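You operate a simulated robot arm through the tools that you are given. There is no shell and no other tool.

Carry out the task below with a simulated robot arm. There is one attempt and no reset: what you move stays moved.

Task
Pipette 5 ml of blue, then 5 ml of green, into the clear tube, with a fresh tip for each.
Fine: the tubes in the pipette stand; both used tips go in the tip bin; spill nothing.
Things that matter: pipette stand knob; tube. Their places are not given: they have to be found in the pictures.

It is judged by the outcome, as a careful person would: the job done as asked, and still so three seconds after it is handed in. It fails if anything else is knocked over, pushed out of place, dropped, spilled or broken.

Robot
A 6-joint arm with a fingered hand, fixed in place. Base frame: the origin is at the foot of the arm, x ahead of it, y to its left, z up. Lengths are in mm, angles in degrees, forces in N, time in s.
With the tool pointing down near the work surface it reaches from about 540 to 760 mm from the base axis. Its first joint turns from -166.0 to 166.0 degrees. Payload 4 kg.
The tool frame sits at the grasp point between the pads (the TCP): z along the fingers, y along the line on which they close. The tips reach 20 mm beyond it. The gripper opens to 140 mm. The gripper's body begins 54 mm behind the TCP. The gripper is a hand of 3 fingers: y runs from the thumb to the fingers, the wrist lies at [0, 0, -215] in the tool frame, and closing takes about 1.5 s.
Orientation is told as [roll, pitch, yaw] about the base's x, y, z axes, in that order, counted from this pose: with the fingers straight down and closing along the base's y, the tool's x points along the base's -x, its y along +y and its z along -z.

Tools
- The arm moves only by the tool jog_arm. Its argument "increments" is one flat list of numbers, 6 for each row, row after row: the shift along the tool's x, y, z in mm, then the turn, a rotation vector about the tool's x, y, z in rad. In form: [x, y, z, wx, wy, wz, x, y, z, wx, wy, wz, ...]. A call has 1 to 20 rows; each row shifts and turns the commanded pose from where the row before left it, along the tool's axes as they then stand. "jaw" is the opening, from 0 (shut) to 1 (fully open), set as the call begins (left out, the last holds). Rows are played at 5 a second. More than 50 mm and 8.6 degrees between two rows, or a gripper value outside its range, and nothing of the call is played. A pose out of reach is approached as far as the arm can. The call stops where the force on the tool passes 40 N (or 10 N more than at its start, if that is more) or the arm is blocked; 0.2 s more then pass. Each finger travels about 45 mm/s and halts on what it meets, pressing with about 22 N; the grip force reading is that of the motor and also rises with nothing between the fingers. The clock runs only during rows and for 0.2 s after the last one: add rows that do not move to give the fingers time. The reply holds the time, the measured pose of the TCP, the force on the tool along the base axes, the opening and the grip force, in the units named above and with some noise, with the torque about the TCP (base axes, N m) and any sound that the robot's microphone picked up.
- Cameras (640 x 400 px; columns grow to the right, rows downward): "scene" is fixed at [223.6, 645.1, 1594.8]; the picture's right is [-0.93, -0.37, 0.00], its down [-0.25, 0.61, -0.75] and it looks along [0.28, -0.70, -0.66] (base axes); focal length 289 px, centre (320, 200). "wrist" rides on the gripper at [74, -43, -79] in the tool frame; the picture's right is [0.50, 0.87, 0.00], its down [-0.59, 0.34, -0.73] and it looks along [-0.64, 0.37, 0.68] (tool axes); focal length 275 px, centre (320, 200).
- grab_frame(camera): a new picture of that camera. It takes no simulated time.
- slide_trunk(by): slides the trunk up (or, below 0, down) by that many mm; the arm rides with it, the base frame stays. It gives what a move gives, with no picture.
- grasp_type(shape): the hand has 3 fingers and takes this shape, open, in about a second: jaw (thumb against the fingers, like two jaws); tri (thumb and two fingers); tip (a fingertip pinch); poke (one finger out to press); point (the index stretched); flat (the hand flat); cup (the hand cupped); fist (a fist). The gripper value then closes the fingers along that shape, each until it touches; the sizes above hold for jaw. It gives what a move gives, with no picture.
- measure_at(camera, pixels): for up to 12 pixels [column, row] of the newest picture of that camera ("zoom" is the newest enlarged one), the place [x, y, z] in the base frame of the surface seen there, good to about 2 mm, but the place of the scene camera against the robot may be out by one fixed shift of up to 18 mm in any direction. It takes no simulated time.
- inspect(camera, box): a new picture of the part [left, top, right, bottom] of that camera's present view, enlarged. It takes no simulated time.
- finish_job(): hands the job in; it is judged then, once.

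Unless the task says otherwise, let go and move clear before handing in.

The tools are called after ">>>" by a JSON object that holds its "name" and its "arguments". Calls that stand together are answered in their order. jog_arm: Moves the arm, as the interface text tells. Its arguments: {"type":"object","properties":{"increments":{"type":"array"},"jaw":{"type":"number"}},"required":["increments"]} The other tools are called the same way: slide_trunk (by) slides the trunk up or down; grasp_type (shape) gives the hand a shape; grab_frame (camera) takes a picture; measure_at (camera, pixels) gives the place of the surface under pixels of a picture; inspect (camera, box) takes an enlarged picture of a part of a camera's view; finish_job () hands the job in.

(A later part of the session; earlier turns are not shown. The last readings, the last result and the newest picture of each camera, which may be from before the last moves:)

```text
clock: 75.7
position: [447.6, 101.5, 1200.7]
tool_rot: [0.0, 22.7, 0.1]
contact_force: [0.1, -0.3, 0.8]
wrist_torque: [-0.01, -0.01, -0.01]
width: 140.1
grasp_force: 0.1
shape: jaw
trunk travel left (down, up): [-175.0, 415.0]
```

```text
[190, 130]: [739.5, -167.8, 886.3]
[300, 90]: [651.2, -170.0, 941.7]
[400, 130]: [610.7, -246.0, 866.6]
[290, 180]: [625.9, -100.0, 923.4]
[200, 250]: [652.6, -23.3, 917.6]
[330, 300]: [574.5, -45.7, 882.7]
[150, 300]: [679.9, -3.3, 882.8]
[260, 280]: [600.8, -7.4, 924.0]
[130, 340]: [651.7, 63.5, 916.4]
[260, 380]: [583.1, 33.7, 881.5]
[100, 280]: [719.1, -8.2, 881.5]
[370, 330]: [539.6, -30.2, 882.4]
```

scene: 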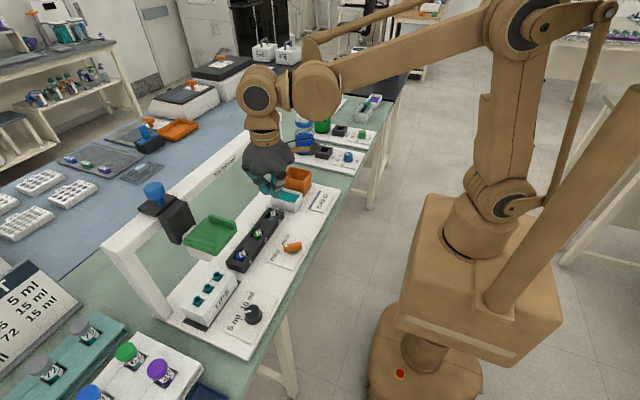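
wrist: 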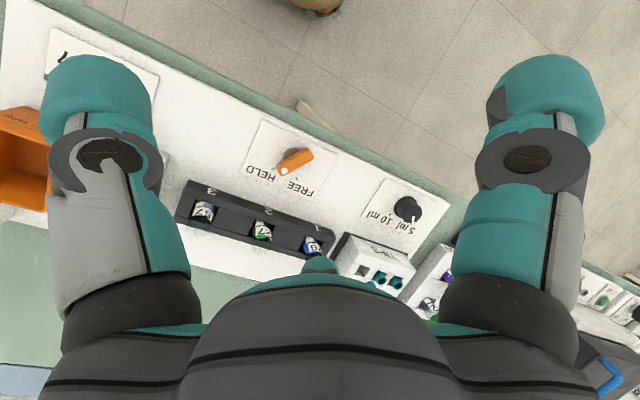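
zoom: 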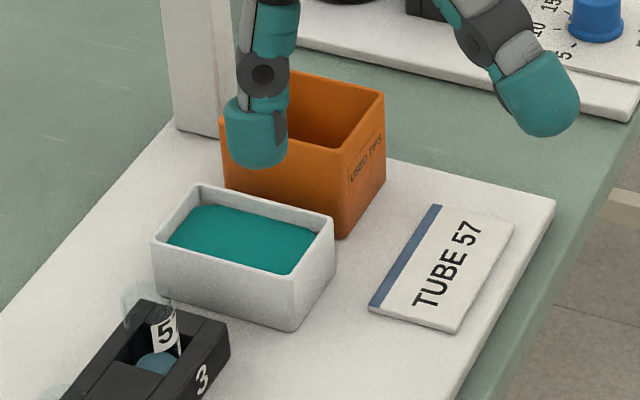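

Tubes are at y ≈ 245, 155.5 and 65.5 (x ≈ 636), about 90 mm apart. I'll close the hand, return into the tray and slide the carriage to the blue tube.

>>> {"name": "jog_arm", "arguments": {"increments": [0, 0, 0, 0, -0.1333, 0, 0, 0, 0, 0, -0.1333, 0, 0, 0, 0, 0, -0.1333, 0, 0, 0, 0, 0, -0.1333, 0, 0, 0, 0, 0, -0.1333, 0, 0, 0, 0, 0, -0.1333, 0, -22.4, 40.5, 9.45, 0, 0, 0, -22.4, 40.5, 9.45, 0, 0, 0, -22.4, 40.5, 9.45, 0, 0, 0, -22.4, 40.5, 9.45, 0, 0, 0, -22.4, 40.5, 9.45, 0, 0, 0, -22.4, 40.5, 9.45, 0, 0, 0, 8.7, 0, 20.7, 0, 0, 0, 8.7, 0, 20.7, 0, 0, 0], "jaw": 0}}

>>> {"name": "grab_frame", "arguments": {"camera": "wrist"}}

```text
clock: 78.7
position: [592.4, 344.1, 1156.6]
tool_rot: [0.0, -23.1, 0.0]
contact_force: [0.8, 0.1, 0.0]
wrist_torque: [0.01, -0.02, -0.04]
width: 0.0
grasp_force: 22.0
shape: jaw
trunk travel left (down, up): [-175.0, 415.0]
```

```text
taken
```

wrist: 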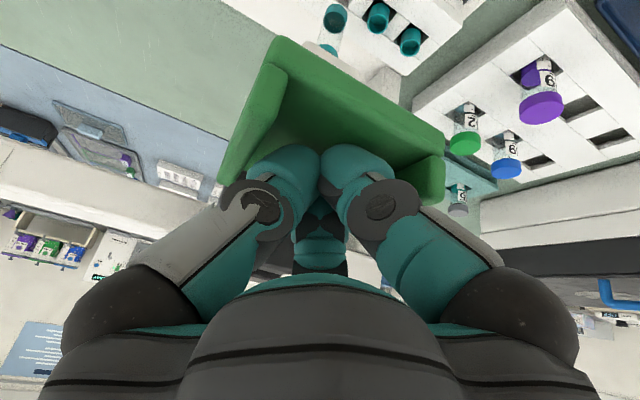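

The fingers are in the tray and the tip hangs from the nozzle at (335,20). I'll slide the carriage toward the blue tube, slowing at the end.

>>> {"name": "jog_arm", "arguments": {"increments": [0, -8, 0, 0, 0, 0, 0, -8, 0, 0, 0, 0, 0, -8, 0, 0, 0, 0, 0, -8, 0, 0, 0, 0, 0, -8, 0, 0, 0, 0, 0, -8, 0, 0, 0, 0, 0, -8, 0, 0, 0, 0, 0, -8, 0, 0, 0, 0, 0, -8, 0, 0, 0, 0, 0, -8, 0, 0, 0, 0, 0, -8, 0, 0, 0, 0, 0, -8, 0, 0, 0, 0, 0, -4, 0, 0, 0, 0, 0, -2, 0, 0, 0, 0, 0, -1, 0, 0, 0, 0]}}

>>> {"name": "grab_frame", "arguments": {"camera": "wrist"}}

>>> {"name": "inspect", "arguments": {"camera": "wrist", "box": [230, 0, 490, 180]}}

>>> {"name": "inspect", "arguments": {"camera": "scene", "box": [180, 170, 300, 270]}}

```text
clock: 81.9
position: [592.8, 240.1, 1158.4]
tool_rot: [-0.1, -23.1, 0.0]
contact_force: [0.2, -0.3, 0.3]
wrist_torque: [0.0, 0.01, 0.01]
width: 0.0
grasp_force: 21.9
shape: jaw
trunk travel left (down, up): [-175.0, 415.0]
```

```text
taken
```

wrist: 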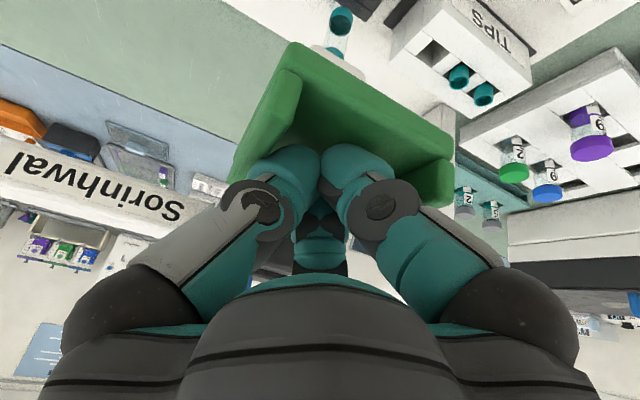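

```text
2.22 times, centred on (360, 90) of wrist
```

zoom: 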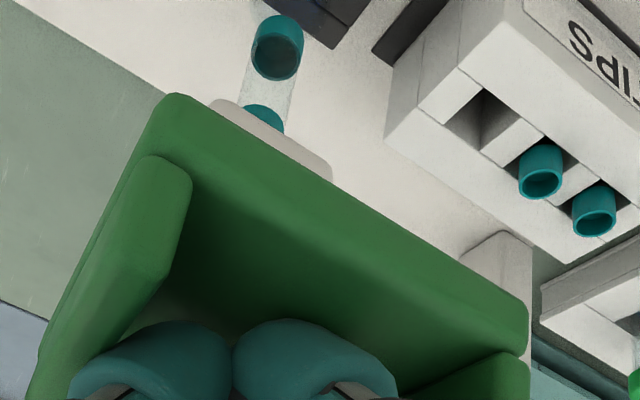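

```text
4.00 times, centred on (240, 220) of scene
```

zoom: 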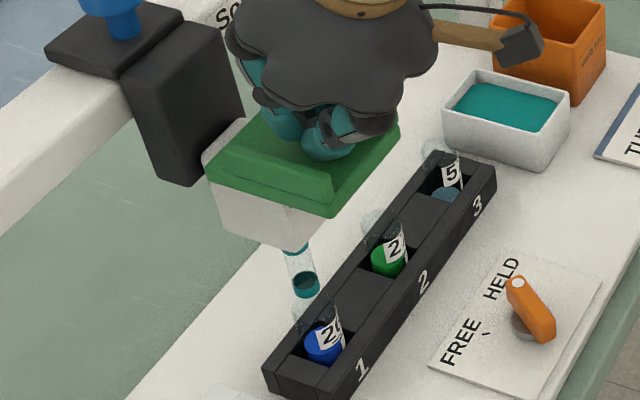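

The tip is now near tube 1. I'll measure the tip's collar and the tray edges for the exact y.

>>> {"name": "measure_at", "arguments": {"camera": "wrist", "pixels": [[334, 25], [350, 20], [341, 12], [341, 34], [330, 20], [338, 22], [288, 46], [283, 53], [279, 65], [452, 144], [453, 150], [452, 160]]}}

>>> {"name": "inspect", "arguments": {"camera": "wrist", "box": [315, 0, 375, 50]}}

>>> {"name": "measure_at", "arguments": {"camera": "zoom", "pixels": [[160, 150], [375, 150], [270, 60], [270, 260], [200, 350], [180, 220], [340, 230], [290, 380]]}}

```text
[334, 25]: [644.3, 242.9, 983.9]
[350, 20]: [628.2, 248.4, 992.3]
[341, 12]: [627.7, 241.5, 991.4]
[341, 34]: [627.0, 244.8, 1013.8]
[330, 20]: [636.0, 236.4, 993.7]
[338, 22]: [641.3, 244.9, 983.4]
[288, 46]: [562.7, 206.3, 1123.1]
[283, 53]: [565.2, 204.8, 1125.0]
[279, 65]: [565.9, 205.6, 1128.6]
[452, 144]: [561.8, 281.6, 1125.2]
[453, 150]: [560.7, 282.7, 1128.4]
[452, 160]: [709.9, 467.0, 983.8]
```

```text
8.00 times, centred on (345, 25) of wrist
```

zoom: 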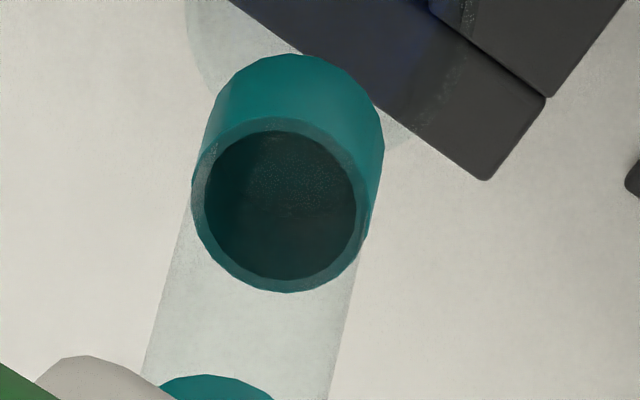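

```text
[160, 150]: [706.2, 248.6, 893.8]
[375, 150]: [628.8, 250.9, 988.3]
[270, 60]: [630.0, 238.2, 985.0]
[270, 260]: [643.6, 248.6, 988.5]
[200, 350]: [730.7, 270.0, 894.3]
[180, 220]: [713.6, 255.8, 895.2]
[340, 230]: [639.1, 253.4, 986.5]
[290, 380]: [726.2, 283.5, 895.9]
```

The tip centre is at y ≈ 244.5 against the tube at 245, so it is well aligned. I'll centre the fingers and lower until the tip is just inside the tube mouth, then check.

>>> {"name": "jog_arm", "arguments": {"increments": [0, 4, 0, 0, 0, 0, 0, 1, 0, 0, 0, 0, 3.1, 0, 7.38, 0, 0, 0, 3.1, 0, 7.38, 0, 0, 0, 3.1, 0, 7.38, 0, 0, 0, 3.1, 0, 7.38, 0, 0, 0]}}

>>> {"name": "inspect", "arguments": {"camera": "scene", "box": [200, 190, 290, 270]}}

>>> {"name": "inspect", "arguments": {"camera": "wrist", "box": [290, 0, 390, 70]}}

```text
clock: 83.3
position: [593.0, 247.5, 1124.6]
tool_rot: [0.0, -23.2, 0.0]
contact_force: [-0.9, 0.5, 3.4]
wrist_torque: [0.01, 0.0, -0.02]
width: 0.0
grasp_force: 21.6
shape: jaw
trunk travel left (down, up): [-175.0, 415.0]
```

```text
5.00 times, centred on (245, 230) of scene
```

zoom: 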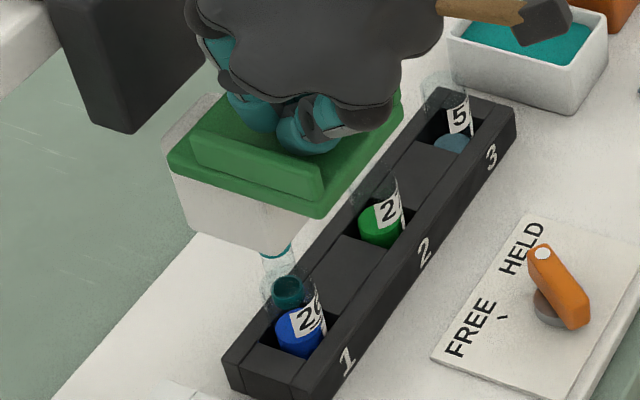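

```text
5.71 times, centred on (340, 35) of wrist
```

zoom: 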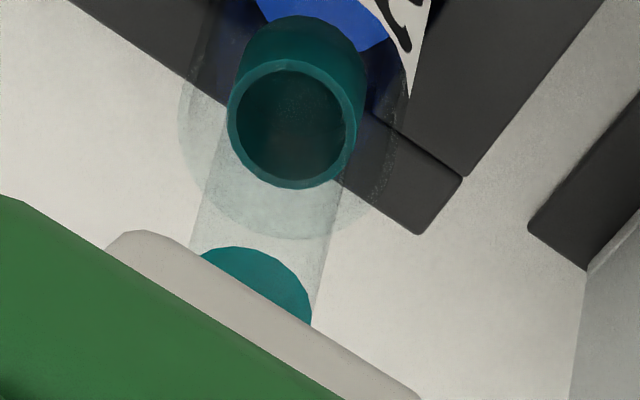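

The tip is inside the tube mouth and roughly concentric with its rim. I'll continue down to the stop.

>>> {"name": "jog_arm", "arguments": {"increments": [2.33, 0, 5.53, 0, 0, 0, 2.33, 0, 5.53, 0, 0, 0, 2.33, 0, 5.53, 0, 0, 0, 2.33, 0, 5.53, 0, 0, 0, 2.33, 0, 5.53, 0, 0, 0, 2.33, 0, 5.53, 0, 0, 0, 2.33, 0, 5.53, 0, 0, 0]}}

>>> {"name": "jog_arm", "arguments": {"increments": [1.16, 0, 2.76, 0, 0, 0, 1.16, 0, 2.76, 0, 0, 0, 0.78, 0, 1.84, 0, 0, 0]}}

>>> {"name": "inspect", "arguments": {"camera": "scene", "box": [200, 200, 290, 280]}}

```text
clock: 84.9
position: [592.3, 245.8, 1083.2]
tool_rot: [0.0, -23.1, 0.0]
contact_force: [-1.8, -0.2, 5.8]
wrist_torque: [-0.04, 0.03, -0.01]
width: 0.0
grasp_force: 22.1
shape: jaw
trunk travel left (down, up): [-175.0, 415.0]
```

```text
clock: 85.7
position: [592.0, 246.5, 1075.8]
tool_rot: [0.0, -23.2, 0.0]
contact_force: [0.3, 1.1, 7.0]
wrist_torque: [0.02, 0.01, 0.02]
width: 0.0
grasp_force: 22.3
shape: jaw
trunk travel left (down, up): [-175.0, 415.0]
```

```text
5.00 times, centred on (245, 240) of scene
```

zoom: 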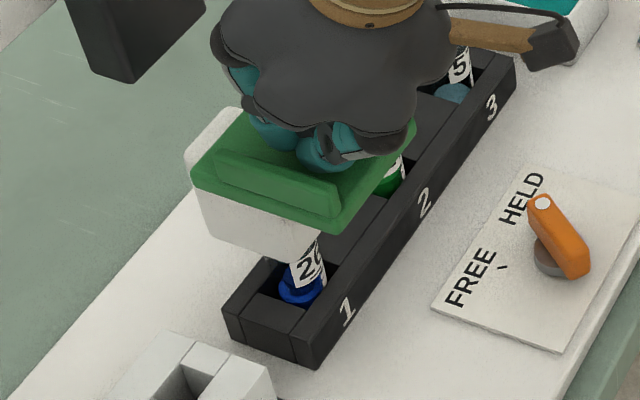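

The tip is dipped in the blue at 7 N. I'll press lightly to the stop, and look at the tube and the blue plunger for any change.

>>> {"name": "jog_arm", "arguments": {"increments": [0.78, 0, 1.84, 0, 0, 0, 0.39, 0, 0.92, 0, 0, 0, 0, 0, 0, 0, 0, 0, 0, 0, 0, 0, 0, 0]}}

>>> {"name": "inspect", "arguments": {"camera": "scene", "box": [235, 240, 275, 275]}}

>>> {"name": "inspect", "arguments": {"camera": "scene", "box": [150, 130, 290, 240]}}

```text
clock: 86.7
position: [591.3, 246.7, 1073.7]
tool_rot: [0.1, -23.4, 0.0]
contact_force: [3.2, 2.1, 24.1]
wrist_torque: [0.02, -0.02, 0.02]
width: 0.0
grasp_force: 22.5
shape: jaw
trunk travel left (down, up): [-175.0, 415.0]
```

```text
11.43 times, centred on (255, 258) of scene
```

zoom: 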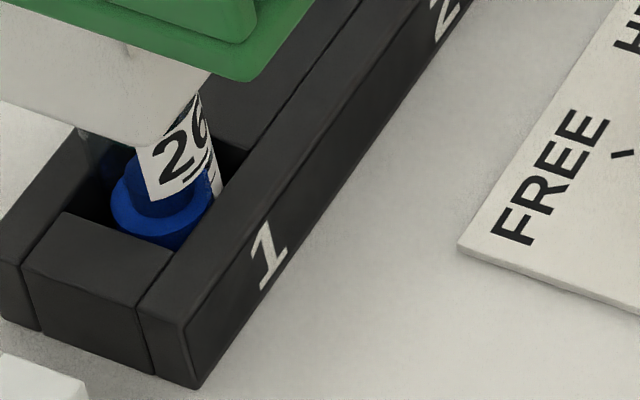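

```text
3.64 times, centred on (220, 185) of scene
```

zoom: 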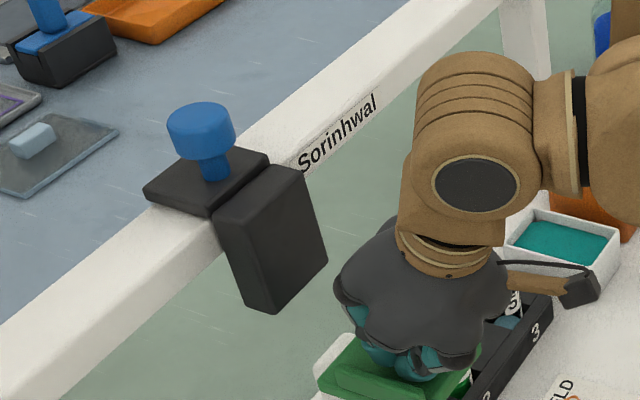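

The tip inside tube 1 now looks filled with blue up to above the tube's liquid level. I'll hold briefly, then let the head rise slowly and inspect the tip.

>>> {"name": "jog_arm", "arguments": {"increments": [0, 0, 0, 0, 0, 0, 0, 0, 0, 0, 0, 0, 0, 0, 0, 0, 0, 0, 0, 0, 0, 0, 0, 0, 0, 0, 0, 0, 0, 0]}}

>>> {"name": "jog_arm", "arguments": {"increments": [-3.1, 0, -7.38, 0, 0, 0, -3.1, 0, -7.38, 0, 0, 0, -3.1, 0, -7.38, 0, 0, 0, -3.1, 0, -7.38, 0, 0, 0, -3.1, 0, -7.38, 0, 0, 0]}}

>>> {"name": "inspect", "arguments": {"camera": "scene", "box": [215, 225, 275, 275]}}

>>> {"name": "inspect", "arguments": {"camera": "wrist", "box": [290, 0, 390, 70]}}

```text
clock: 87.9
position: [592.0, 245.7, 1074.0]
tool_rot: [0.1, -23.2, -0.1]
contact_force: [4.0, 2.7, 25.7]
wrist_torque: [0.03, -0.05, -0.02]
width: 0.3
grasp_force: 22.3
shape: jaw
trunk travel left (down, up): [-175.0, 415.0]
```

```text
clock: 89.1
position: [592.4, 246.4, 1113.9]
tool_rot: [0.1, -23.2, 0.0]
contact_force: [-0.3, 0.0, 4.9]
wrist_torque: [-0.03, 0.03, 0.03]
width: 0.0
grasp_force: 21.8
shape: jaw
trunk travel left (down, up): [-175.0, 415.0]
```

```text
8.00 times, centred on (245, 250) of scene
```

zoom: 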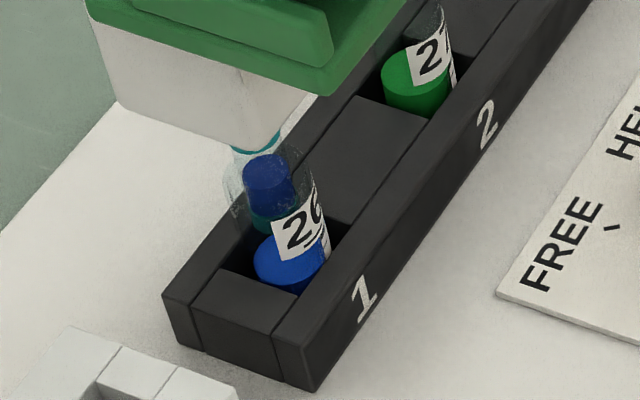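

```text
5.71 times, centred on (340, 35) of wrist
```

zoom: 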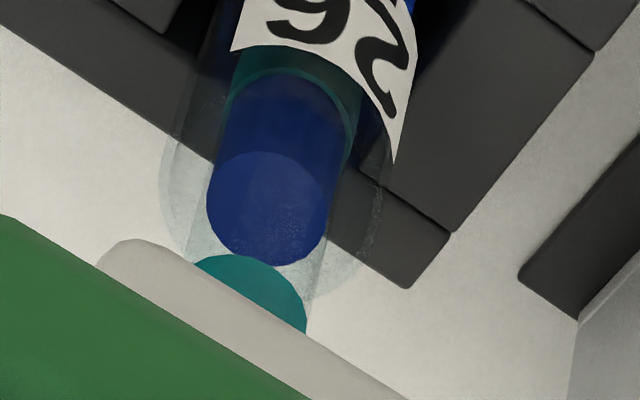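

The tip now holds a blue column, so pushing to the stop draws automatically. I'll let the head rise fully and check that nothing drips and the tube stays in place.

>>> {"name": "jog_arm", "arguments": {"increments": [-3.1, 0, -7.38, 0, 0, 0, -3.1, 0, -7.38, 0, 0, 0, -3.1, 0, -7.38, 0, 0, 0, -3.1, 0, -7.38, 0, 0, 0, -3.1, 0, -7.38, 0, 0, 0, -1.2, 0, -2.9, 0, 0, 0, 0, 0, 0, 0, 0, 0, 0, 0, 0, 0, 0, 0, 0, 0, 0, 0, 0, 0]}}

>>> {"name": "inspect", "arguments": {"camera": "scene", "box": [200, 210, 280, 280]}}

>>> {"name": "grab_frame", "arguments": {"camera": "wrist"}}

>>> {"name": "inspect", "arguments": {"camera": "wrist", "box": [290, 0, 390, 70]}}

```text
clock: 91.1
position: [591.2, 244.7, 1156.6]
tool_rot: [0.0, -23.2, 0.0]
contact_force: [-1.3, -0.1, 3.5]
wrist_torque: [0.01, 0.03, -0.03]
width: 0.0
grasp_force: 21.5
shape: jaw
trunk travel left (down, up): [-175.0, 415.0]
```

```text
5.71 times, centred on (240, 245) of scene
```

zoom: 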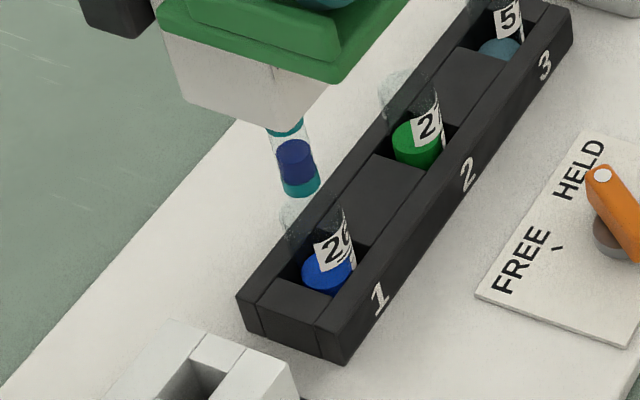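

```text
taken
```

wrist: 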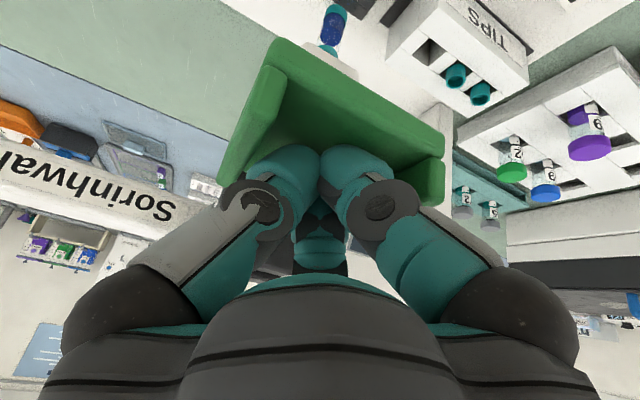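

```text
5.71 times, centred on (340, 35) of wrist
```

zoom: 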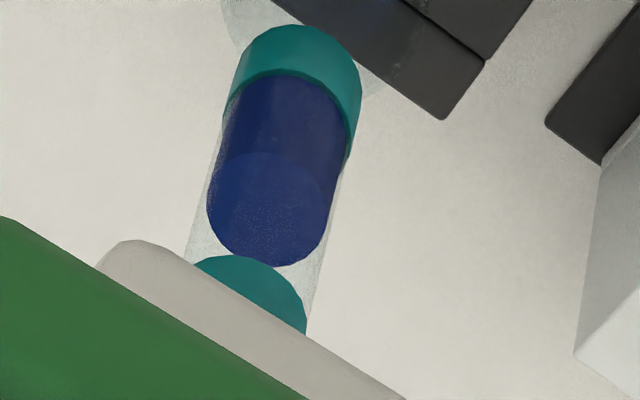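

The tip holds blue with no drip and tube 1 is undisturbed. I'll slide the carriage to the clear tube (y ≈ 65.5), smoothly.

>>> {"name": "jog_arm", "arguments": {"increments": [-0.8, -4, -1.84, 0, 0, 0, 0, -8, 0, 0, 0, 0, 0, -8, 0, 0, 0, 0, 0, -8, 0, 0, 0, 0, 0, -8, 0, 0, 0, 0, 0, -8, 0, 0, 0, 0, 0, -8, 0, 0, 0, 0, 0, -8, 0, 0, 0, 0, 0, -8, 0, 0, 0, 0, 0, -8, 0, 0, 0, 0, 0, -8, 0, 0, 0, 0, 0, -8, 0, 0, 0, 0, 0, -8, 0, 0, 0, 0, 0, -8, 0, 0, 0, 0, 0, -8, 0, 0, 0, 0, 0, -8, 0, 0, 0, 0, 0, -8, 0, 0, 0, 0, 0, -8, 0, 0, 0, 0, 0, -8, 0, 0, 0, 0, 0, -8, 0, 0, 0, 0]}}

>>> {"name": "jog_arm", "arguments": {"increments": [0, -8, 0, 0, 0, 0, 0, -8, 0, 0, 0, 0, 0, -6, 0, 0, 0, 0, 0, -3, 0, 0, 0, 0, 0, -2, 0, 0, 0, 0]}}

>>> {"name": "grab_frame", "arguments": {"camera": "wrist"}}

>>> {"name": "inspect", "arguments": {"camera": "wrist", "box": [230, 0, 490, 180]}}

>>> {"name": "inspect", "arguments": {"camera": "scene", "box": [210, 150, 330, 250]}}

```text
clock: 95.3
position: [592.1, 90.0, 1156.2]
tool_rot: [0.2, -23.1, 0.0]
contact_force: [0.1, 0.1, -0.4]
wrist_torque: [0.0, 0.04, -0.04]
width: 0.0
grasp_force: 22.3
shape: jaw
trunk travel left (down, up): [-175.0, 415.0]
```

```text
clock: 96.5
position: [591.4, 62.5, 1159.0]
tool_rot: [0.1, -23.0, 0.0]
contact_force: [0.3, -0.4, 1.0]
wrist_torque: [0.0, 0.02, 0.01]
width: 0.0
grasp_force: 21.9
shape: jaw
trunk travel left (down, up): [-175.0, 415.0]
```

```text
taken
```

wrist: 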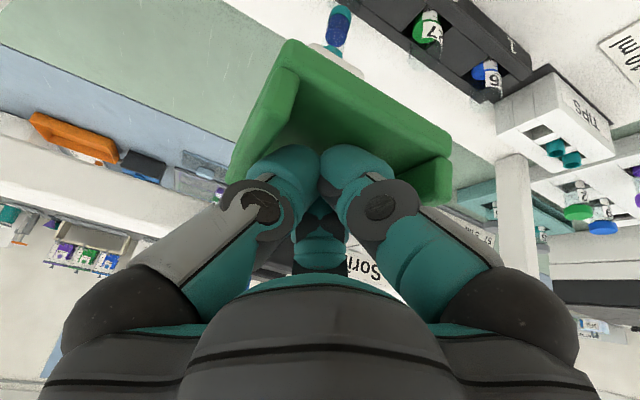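

```text
2.22 times, centred on (360, 90) of wrist
```

zoom: 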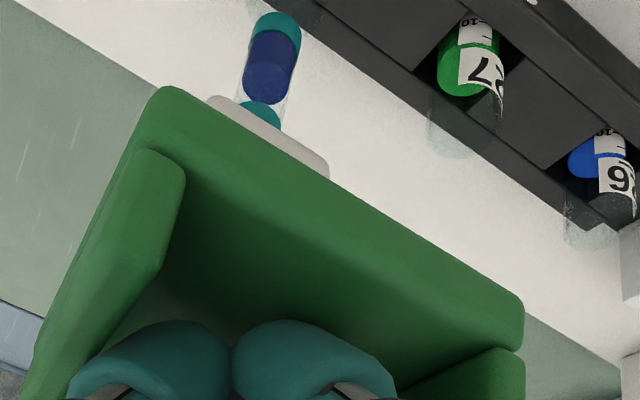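

```text
4.00 times, centred on (270, 200) of scene
```

zoom: 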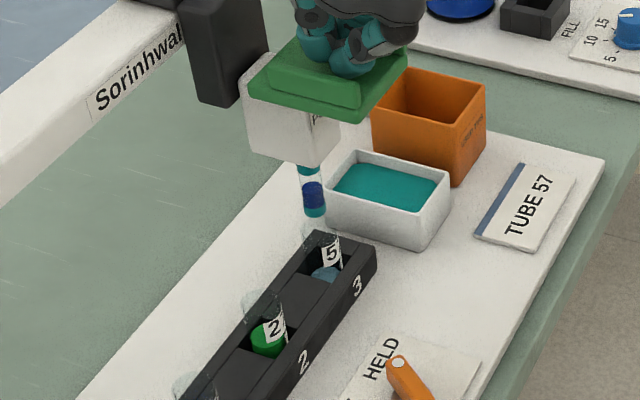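

Now the tip is near the clear tube with its blue column intact. I'll measure the tip and tray y before lowering.

>>> {"name": "inspect", "arguments": {"camera": "wrist", "box": [310, 0, 370, 50]}}

>>> {"name": "measure_at", "arguments": {"camera": "zoom", "pixels": [[220, 110], [380, 110], [300, 60], [300, 130], [250, 70], [350, 70], [300, 200], [240, 150]]}}

>>> {"name": "measure_at", "arguments": {"camera": "wrist", "pixels": [[285, 44], [280, 52], [276, 64], [449, 142], [451, 147], [450, 158], [446, 138]]}}

```text
8.00 times, centred on (340, 25) of wrist
```

zoom: 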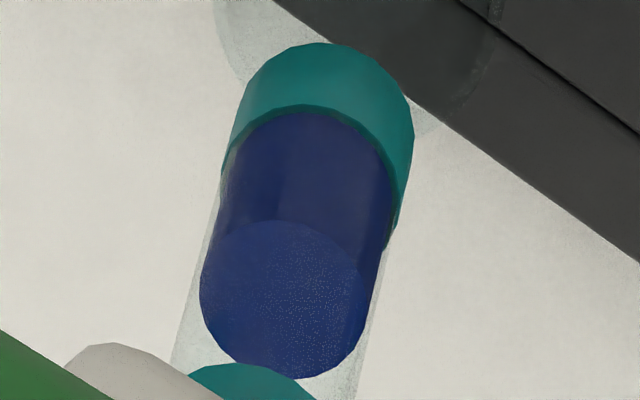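

```text
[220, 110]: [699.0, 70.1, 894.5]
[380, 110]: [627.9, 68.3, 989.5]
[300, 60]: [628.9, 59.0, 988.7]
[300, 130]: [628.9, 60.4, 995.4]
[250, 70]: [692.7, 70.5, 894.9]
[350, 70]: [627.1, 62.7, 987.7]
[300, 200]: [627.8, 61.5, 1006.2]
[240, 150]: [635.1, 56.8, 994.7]
```

```text
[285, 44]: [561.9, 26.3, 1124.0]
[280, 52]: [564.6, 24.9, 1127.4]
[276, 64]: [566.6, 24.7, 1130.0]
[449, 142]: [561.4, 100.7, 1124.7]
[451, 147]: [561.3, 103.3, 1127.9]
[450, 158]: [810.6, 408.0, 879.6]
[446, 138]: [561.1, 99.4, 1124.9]
```

The tip is at y ≈ 64 against the tube at 65.5, well within the roughly 5 mm clearance. I'll centre the fingers and lower until the tip enters the tube, then check.

>>> {"name": "jog_arm", "arguments": {"increments": [0, 3, 0, 0, 0, 0, 0, 0.5, 0, 0, 0, 0, 3.1, 0, 7.38, 0, 0, 0, 3.1, 0, 7.38, 0, 0, 0, 3.1, 0, 7.38, 0, 0, 0, 3.1, 0, 7.38, 0, 0, 0]}}

>>> {"name": "inspect", "arguments": {"camera": "scene", "box": [230, 170, 310, 240]}}

>>> {"name": "inspect", "arguments": {"camera": "wrist", "box": [290, 0, 390, 70]}}

```text
clock: 97.9
position: [591.4, 65.6, 1125.9]
tool_rot: [-0.1, -23.3, 0.1]
contact_force: [-0.7, 0.4, 3.9]
wrist_torque: [0.05, 0.03, -0.01]
width: 0.0
grasp_force: 21.9
shape: jaw
trunk travel left (down, up): [-175.0, 415.0]
```

```text
5.71 times, centred on (270, 205) of scene
```

zoom: 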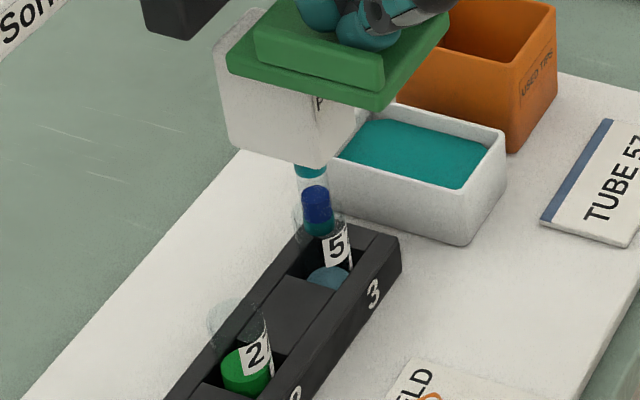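

```text
5.71 times, centred on (340, 35) of wrist
```

zoom: 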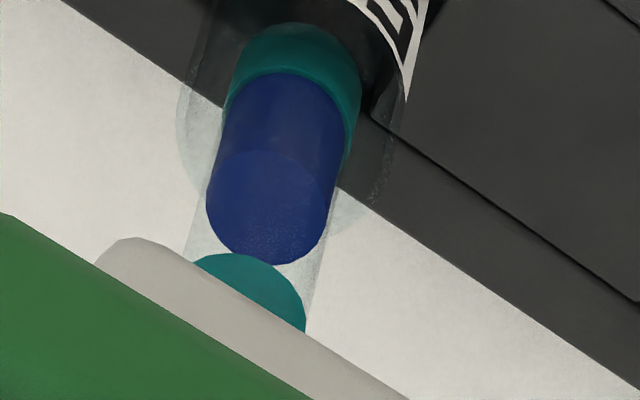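

The tip is inside the clear tube's mouth. I'll continue down to the stop to dispense.

>>> {"name": "jog_arm", "arguments": {"increments": [2.33, 0, 5.53, 0, 0, 0, 2.33, 0, 5.53, 0, 0, 0, 2.33, 0, 5.53, 0, 0, 0, 2.33, 0, 5.53, 0, 0, 0, 2.33, 0, 5.53, 0, 0, 0, 2.33, 0, 5.53, 0, 0, 0, 2.33, 0, 5.53, 0, 0, 0]}}

>>> {"name": "jog_arm", "arguments": {"increments": [1.16, 0, 2.76, 0, 0, 0, 1.16, 0, 2.76, 0, 0, 0, 1.16, 0, 2.76, 0, 0, 0, 0.39, 0, 0.92, 0, 0, 0]}}

>>> {"name": "inspect", "arguments": {"camera": "scene", "box": [240, 190, 300, 240]}}

```text
clock: 99.5
position: [592.7, 66.7, 1085.2]
tool_rot: [0.0, -23.3, 0.0]
contact_force: [-0.7, -0.5, 6.2]
wrist_torque: [-0.01, 0.05, -0.01]
width: 0.0
grasp_force: 22.4
shape: jaw
trunk travel left (down, up): [-175.0, 415.0]
```

```text
clock: 100.5
position: [592.2, 66.1, 1074.2]
tool_rot: [0.0, -23.3, 0.0]
contact_force: [1.7, 2.4, 13.3]
wrist_torque: [0.04, -0.02, 0.0]
width: 0.0
grasp_force: 22.0
shape: jaw
trunk travel left (down, up): [-175.0, 415.0]
```

```text
8.00 times, centred on (270, 215) of scene
```

zoom: 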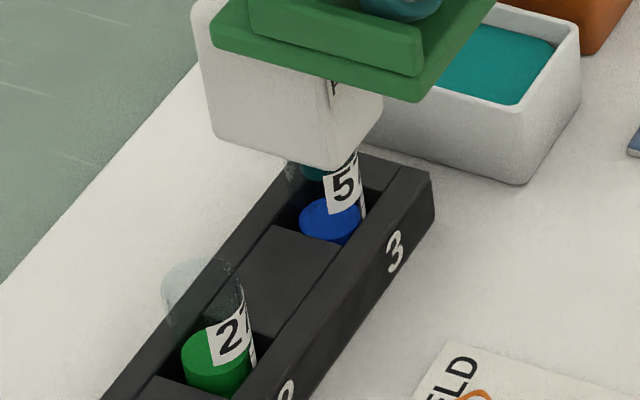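

Tube 57 has turned blue with a higher level, so the 5 ml was dispensed. I'll hold a moment, then let the head rise slowly and check the tip is empty.

>>> {"name": "jog_arm", "arguments": {"increments": [0.39, 0, 0.92, 0, 0, 0, 0, 0, 0, 0, 0, 0, 0, 0, 0, 0, 0, 0, 0, 0, 0, 0, 0, 0, 0, 0, 0, 0, 0, 0]}}

>>> {"name": "jog_arm", "arguments": {"increments": [-3.1, 0, -7.38, 0, 0, 0, -3.1, 0, -7.38, 0, 0, 0, -3.1, 0, -7.38, 0, 0, 0, -3.1, 0, -7.38, 0, 0, 0, -3.1, 0, -7.38, 0, 0, 0, -3.1, 0, -7.38, 0, 0, 0, -3.1, 0, -7.38, 0, 0, 0, -3.1, 0, -7.38, 0, 0, 0, -3.1, 0, -7.38, 0, 0, 0, -3.1, 0, -7.38, 0, 0, 0, -1.94, 0, -4.6, 0, 0, 0, 0, 0, 0, 0, 0, 0, 0, 0, 0, 0, 0, 0]}}

>>> {"name": "inspect", "arguments": {"camera": "scene", "box": [230, 170, 310, 240]}}

>>> {"name": "grab_frame", "arguments": {"camera": "wrist"}}

>>> {"name": "inspect", "arguments": {"camera": "wrist", "box": [290, 0, 390, 70]}}

```text
clock: 101.7
position: [590.7, 66.0, 1074.2]
tool_rot: [0.0, -23.2, -0.1]
contact_force: [4.0, 2.4, 20.7]
wrist_torque: [0.05, -0.02, -0.01]
width: 0.0
grasp_force: 22.2
shape: jaw
trunk travel left (down, up): [-175.0, 415.0]
```

```text
clock: 104.5
position: [591.6, 66.8, 1158.6]
tool_rot: [0.0, -23.1, 0.1]
contact_force: [0.0, -0.2, -0.3]
wrist_torque: [0.0, -0.02, -0.02]
width: 0.0
grasp_force: 21.6
shape: jaw
trunk travel left (down, up): [-175.0, 415.0]
```

```text
5.71 times, centred on (270, 205) of scene
```

zoom: 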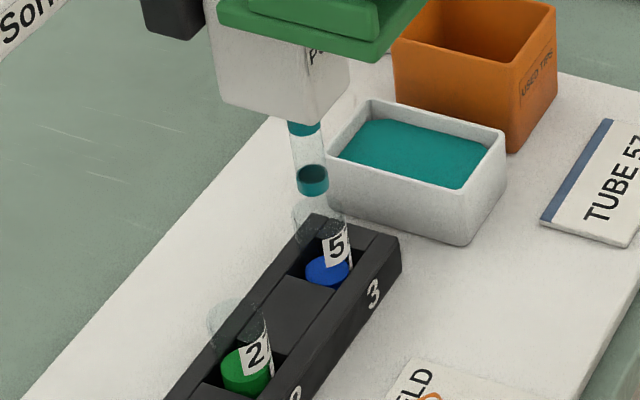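

```text
taken
```

wrist: 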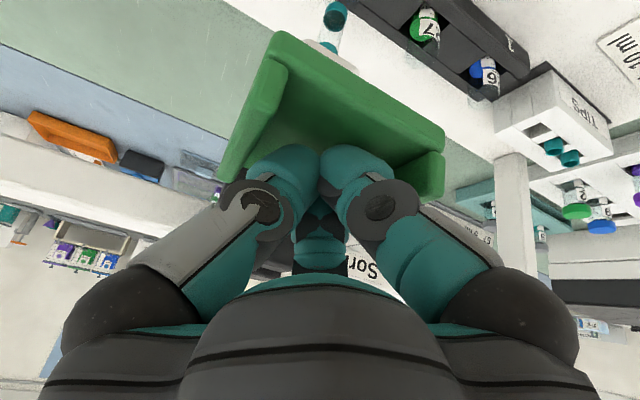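

```text
5.71 times, centred on (340, 35) of wrist
```

zoom: 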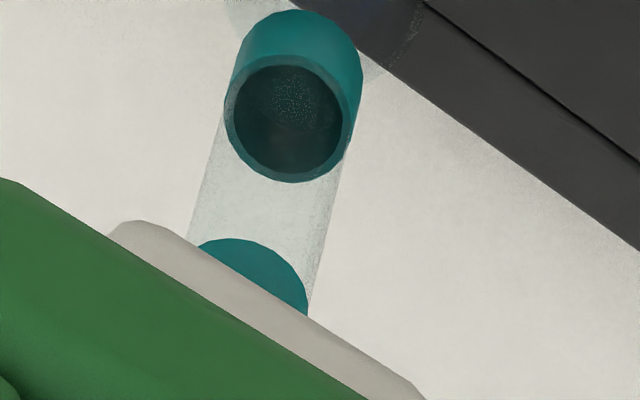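

The tip is empty and tube 57 is blue. Next I'll measure the used-tip bin's rim to find where to bring the nozzle.

>>> {"name": "inspect", "arguments": {"camera": "scene", "box": [270, 150, 340, 210]}}

>>> {"name": "measure_at", "arguments": {"camera": "zoom", "pixels": [[120, 175], [110, 190], [210, 120], [330, 135], [260, 215], [300, 180], [200, 160], [250, 160], [180, 200], [255, 235], [160, 125], [290, 122]]}}

>>> {"name": "inspect", "arguments": {"camera": "scene", "box": [240, 90, 360, 200]}}

```text
6.67 times, centred on (305, 180) of scene
```

zoom: 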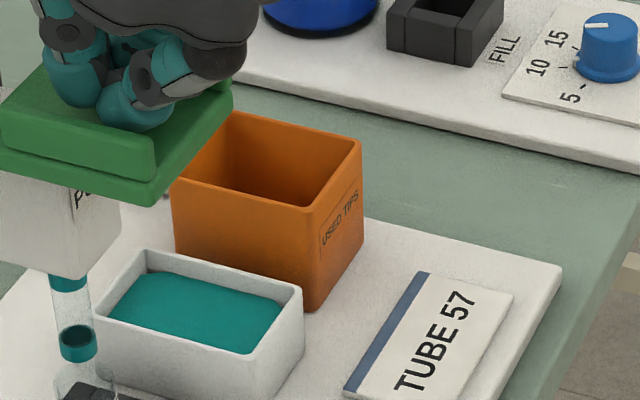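

```text
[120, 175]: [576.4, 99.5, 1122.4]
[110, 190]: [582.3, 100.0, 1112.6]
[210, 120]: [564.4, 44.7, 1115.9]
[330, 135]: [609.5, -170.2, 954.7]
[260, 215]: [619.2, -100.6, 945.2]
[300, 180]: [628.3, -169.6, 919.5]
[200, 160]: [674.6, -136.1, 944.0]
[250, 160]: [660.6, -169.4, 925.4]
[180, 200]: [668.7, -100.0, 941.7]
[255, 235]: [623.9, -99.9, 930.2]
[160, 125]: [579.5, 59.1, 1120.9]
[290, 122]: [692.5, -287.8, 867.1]
```

```text
3.64 times, centred on (300, 145) of scene
```

zoom: 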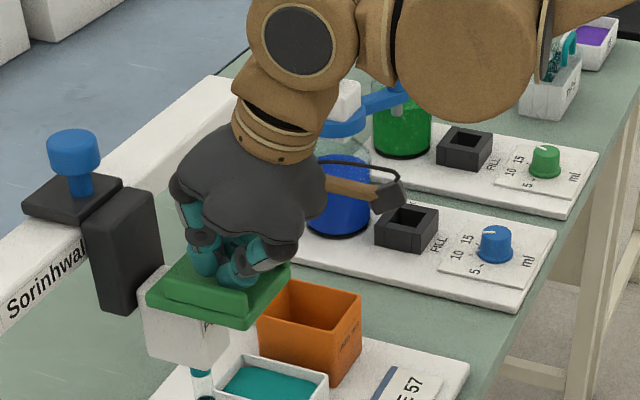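

The bin's inside runs from about y −95 to −165 (corrected), rim z ≈ 968, so I'll aim for y ≈ −131. Before sliding there, I'll check how close the blue bottle dispenser behind it comes to the hand.

>>> {"name": "grab_frame", "arguments": {"camera": "scene"}}

>>> {"name": "inspect", "arguments": {"camera": "scene", "box": [270, 60, 400, 170]}}

>>> {"name": "measure_at", "arguments": {"camera": "zoom", "pixels": [[220, 190], [250, 190], [200, 330], [310, 290], [320, 180], [270, 170], [240, 250], [290, 260], [230, 150], [350, 140], [300, 140], [380, 200]]}}

```text
taken
```

scene: 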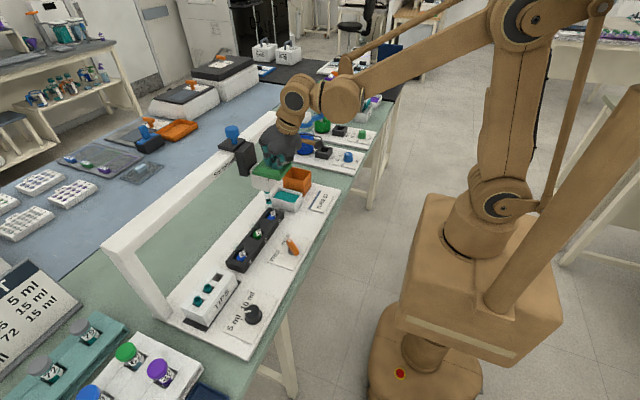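

```text
3.64 times, centred on (335, 115) of scene
```

zoom: 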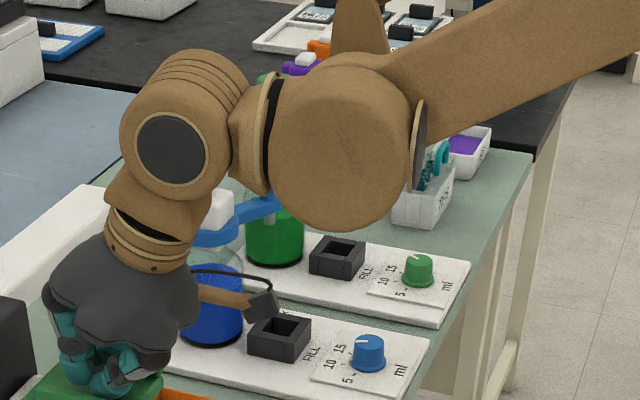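

```text
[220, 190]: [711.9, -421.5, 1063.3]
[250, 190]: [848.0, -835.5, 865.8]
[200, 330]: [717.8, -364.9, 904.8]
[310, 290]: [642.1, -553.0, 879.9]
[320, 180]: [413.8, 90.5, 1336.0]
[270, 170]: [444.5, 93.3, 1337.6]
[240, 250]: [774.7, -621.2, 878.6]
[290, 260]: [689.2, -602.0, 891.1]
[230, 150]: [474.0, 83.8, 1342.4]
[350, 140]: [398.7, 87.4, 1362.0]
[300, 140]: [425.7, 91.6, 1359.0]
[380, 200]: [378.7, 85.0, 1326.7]
```

The blue bottle is at about y −390, far enough from the hand's reach at y −135. I'll slide the carriage on toward the bin.

>>> {"name": "jog_arm", "arguments": {"increments": [0, -4, 0, 0, 0, 0, 0, -8, 0, 0, 0, 0, 0, -8, 0, 0, 0, 0, 0, -8, 0, 0, 0, 0, 0, -8, 0, 0, 0, 0, 0, -8, 0, 0, 0, 0, 0, -8, 0, 0, 0, 0, 0, -8, 0, 0, 0, 0, 0, -8, 0, 0, 0, 0, 0, -8, 0, 0, 0, 0, 0, -8, 0, 0, 0, 0, 0, -8, 0, 0, 0, 0, 0, -8, 0, 0, 0, 0, 0, -8, 0, 0, 0, 0, 0, -8, 0, 0, 0, 0, 0, -8, 0, 0, 0, 0, 0, -8, 0, 0, 0, 0, 0, -8, 0, 0, 0, 0, 0, -8, 0, 0, 0, 0, 0, -8, 0, 0, 0, 0]}}

>>> {"name": "grab_frame", "arguments": {"camera": "wrist"}}

>>> {"name": "inspect", "arguments": {"camera": "scene", "box": [210, 100, 350, 220]}}

```text
clock: 108.7
position: [592.4, -88.7, 1157.9]
tool_rot: [0.1, -23.1, 0.0]
contact_force: [-0.6, -0.2, 0.6]
wrist_torque: [0.04, -0.01, 0.01]
width: 0.0
grasp_force: 21.5
shape: jaw
trunk travel left (down, up): [-175.0, 415.0]
```

```text
taken
```

wrist: 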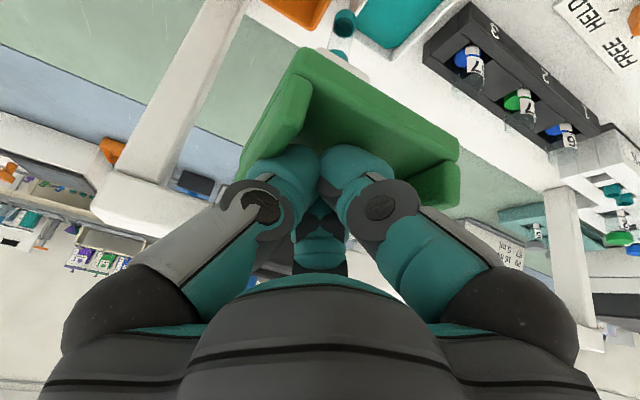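

```text
3.33 times, centred on (280, 160) of scene
```

zoom: 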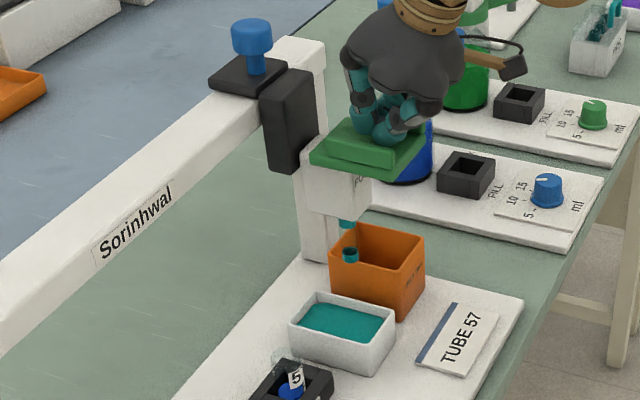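

The tip is approaching the near edge of the bin. I'll continue to the bin's centre, watching for an end stop.

>>> {"name": "jog_arm", "arguments": {"increments": [0, -8, 0, 0, 0, 0, 0, -8, 0, 0, 0, 0, 0, -8, 0, 0, 0, 0, 0, -7, 0, 0, 0, 0, 0, -6, 0, 0, 0, 0, 0, -4, 0, 0, 0, 0, 0, -3, 0, 0, 0, 0, 0, -2, 0, 0, 0, 0]}}

>>> {"name": "grab_frame", "arguments": {"camera": "wrist"}}

>>> {"name": "inspect", "arguments": {"camera": "wrist", "box": [230, 0, 490, 180]}}

>>> {"name": "inspect", "arguments": {"camera": "scene", "box": [230, 100, 350, 210]}}

```text
clock: 110.5
position: [591.9, -136.0, 1159.5]
tool_rot: [0.0, -23.1, 0.0]
contact_force: [-0.7, 1.0, 0.5]
wrist_torque: [-0.04, 0.01, 0.0]
width: 0.0
grasp_force: 21.8
shape: jaw
trunk travel left (down, up): [-175.0, 415.0]
```

```text
taken
```

wrist: 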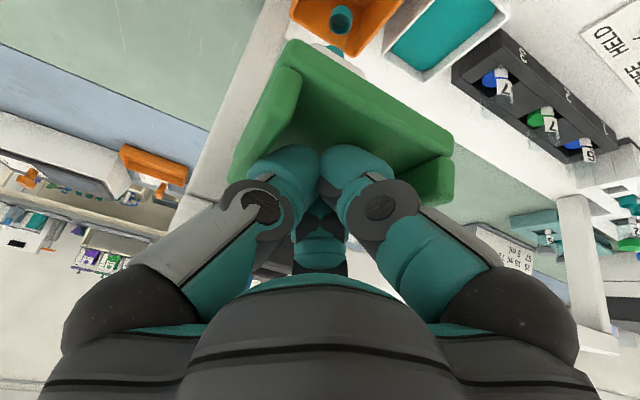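

```text
2.22 times, centred on (360, 90) of wrist
```

zoom: 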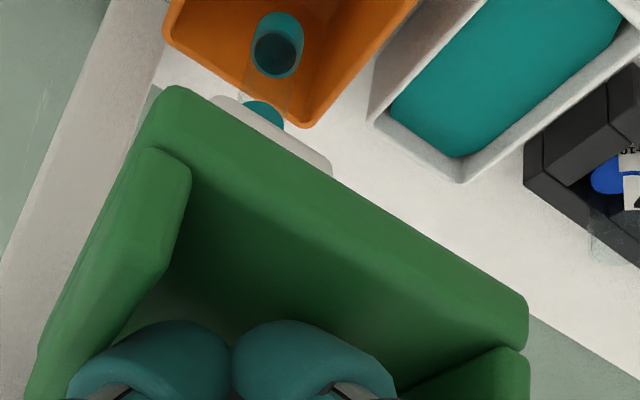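

```text
3.64 times, centred on (290, 155) of scene
```

zoom: 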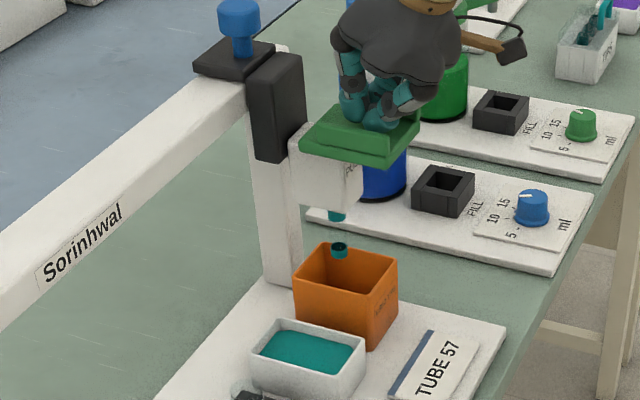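

The tip is above the bin. I'll measure its position relative to the bin's rim before lowering.

>>> {"name": "measure_at", "arguments": {"camera": "wrist", "pixels": [[291, 14], [352, 56], [395, 5], [320, 33], [375, 30], [334, 25], [347, 22], [341, 12], [340, 20], [300, 5], [360, 10]]}}

>>> {"name": "inspect", "arguments": {"camera": "wrist", "box": [280, 0, 420, 70]}}

```text
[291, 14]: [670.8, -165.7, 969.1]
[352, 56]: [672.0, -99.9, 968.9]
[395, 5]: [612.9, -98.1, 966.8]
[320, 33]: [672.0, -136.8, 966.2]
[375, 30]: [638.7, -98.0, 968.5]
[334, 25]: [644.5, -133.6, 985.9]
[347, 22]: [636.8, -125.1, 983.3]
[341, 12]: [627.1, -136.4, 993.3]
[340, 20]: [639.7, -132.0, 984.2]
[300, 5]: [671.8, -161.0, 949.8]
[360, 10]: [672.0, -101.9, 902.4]
```

```text
4.57 times, centred on (350, 35) of wrist
```

zoom: 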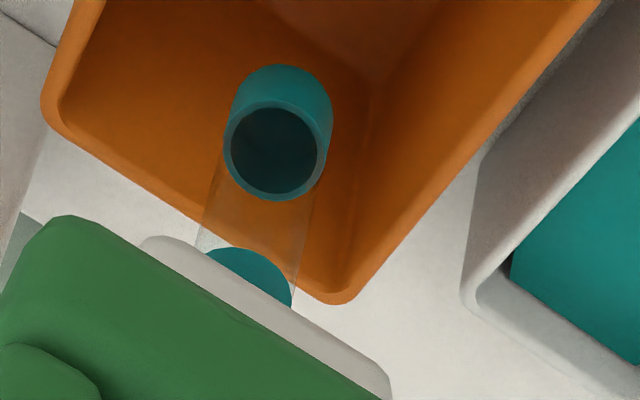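

The tip is at (636,−132), in the middle of the bin (y −99 to −168, rim 968). I'll centre the fingers and push down to see whether the tip is released into the bin.

>>> {"name": "jog_arm", "arguments": {"increments": [0, 4, 0, 0, 0, 0, 3.1, 0, 7.38, 0, 0, 0, 3.1, 0, 7.38, 0, 0, 0, 3.1, 0, 7.38, 0, 0, 0, 3.1, 0, 7.38, 0, 0, 0, 3.1, 0, 7.38, 0, 0, 0, 3.1, 0, 7.38, 0, 0, 0, 3.1, 0, 7.38, 0, 0, 0, 3.1, 0, 7.38, 0, 0, 0]}}

>>> {"name": "inspect", "arguments": {"camera": "scene", "box": [260, 130, 340, 210]}}

```text
clock: 112.5
position: [591.8, -132.0, 1094.0]
tool_rot: [0.1, -23.2, 0.0]
contact_force: [-0.9, -0.5, 4.5]
wrist_torque: [0.01, 0.06, -0.03]
width: 0.1
grasp_force: 22.2
shape: jaw
trunk travel left (down, up): [-175.0, 415.0]
```

```text
5.00 times, centred on (300, 170) of scene
```

zoom: 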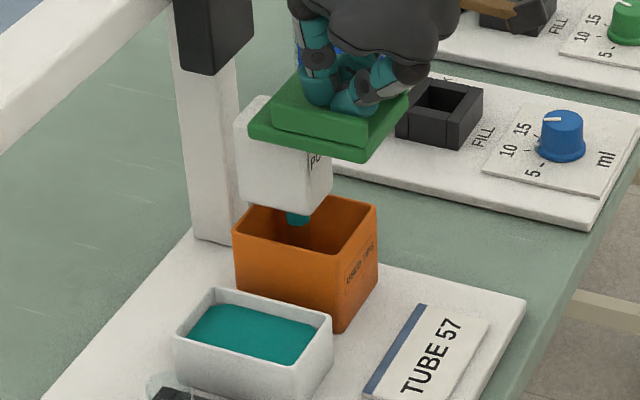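

The tip is down inside the bin, still on the nozzle. I'll continue to the stop.

>>> {"name": "jog_arm", "arguments": {"increments": [2.33, 0, 5.53, 0, 0, 0, 2.33, 0, 5.53, 0, 0, 0, 1.55, 0, 3.69, 0, 0, 0, 1.16, 0, 2.76, 0, 0, 0, 0.78, 0, 1.84, 0, 0, 0, 0, 0, 0, 0, 0, 0]}}

>>> {"name": "inspect", "arguments": {"camera": "scene", "box": [270, 150, 330, 210]}}

```text
clock: 113.8
position: [592.3, -130.3, 1076.1]
tool_rot: [0.0, -23.4, 0.1]
contact_force: [-2.1, 1.3, 33.1]
wrist_torque: [-0.02, 0.12, 0.0]
width: 0.1
grasp_force: 22.1
shape: jaw
trunk travel left (down, up): [-175.0, 415.0]
stopped in row 6: the force on the tool passed its limit at 41 N (the readings are from after the stop); the commanded pose is now the measured one
```

```text
6.67 times, centred on (300, 180) of scene
```

zoom: 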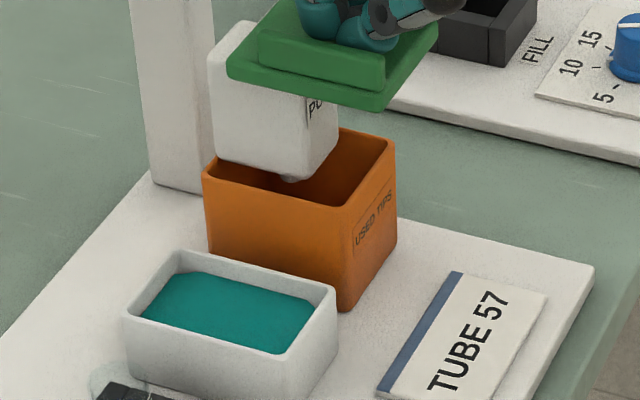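

The tip is no longer visible on the nozzle (bare stub at zoom (290,178)), so it seems released. I'll rise and check the bin and nozzle.

>>> {"name": "jog_arm", "arguments": {"increments": [-3.1, 0, -7.38, 0, 0, 0, -6.2, 0, -14.76, 0, 0, 0, -6.2, 0, -14.76, 0, 0, 0, -6.2, 0, -14.76, 0, 0, 0, -6.2, 0, -14.76, 0, 0, 0, -4.65, 0, -11.07, 0, 0, 0, 0, 0, 0, 0, 0, 0, 0, 0, 0, 0, 0, 0]}}

>>> {"name": "inspect", "arguments": {"camera": "scene", "box": [250, 120, 340, 210]}}

>>> {"name": "grab_frame", "arguments": {"camera": "wrist"}}

>>> {"name": "inspect", "arguments": {"camera": "wrist", "box": [280, 0, 420, 70]}}

```text
clock: 115.6
position: [592.2, -130.2, 1159.2]
tool_rot: [0.0, -23.1, 0.0]
contact_force: [0.1, -0.9, 0.4]
wrist_torque: [0.02, 0.02, 0.0]
width: 0.1
grasp_force: 22.1
shape: jaw
trunk travel left (down, up): [-175.0, 415.0]
```

```text
4.44 times, centred on (295, 165) of scene
```

zoom: 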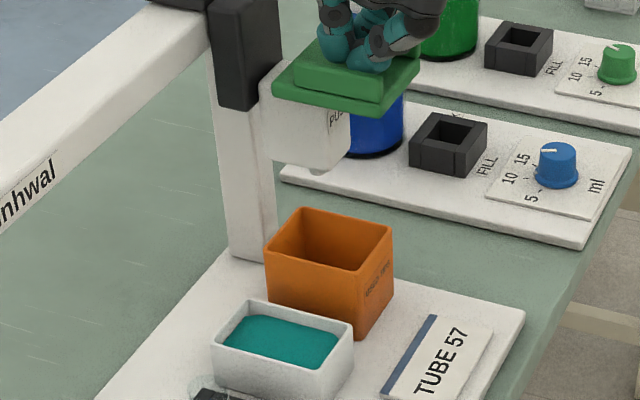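

```text
taken
```

wrist: 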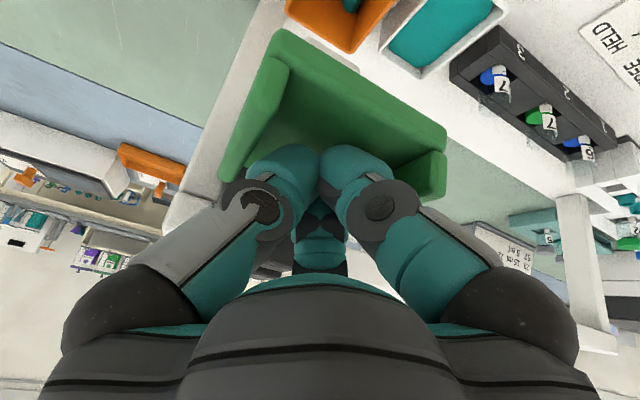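

```text
4.57 times, centred on (350, 35) of wrist
```

zoom: 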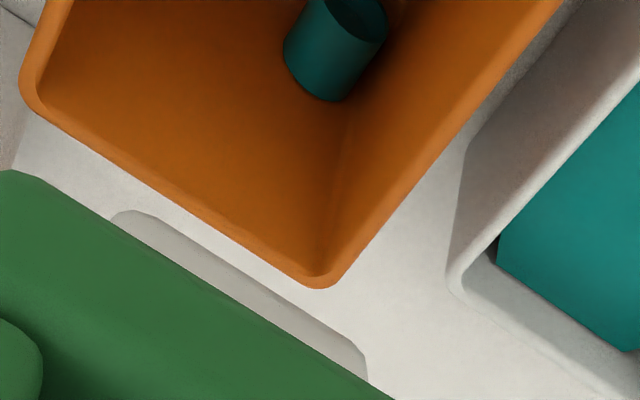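

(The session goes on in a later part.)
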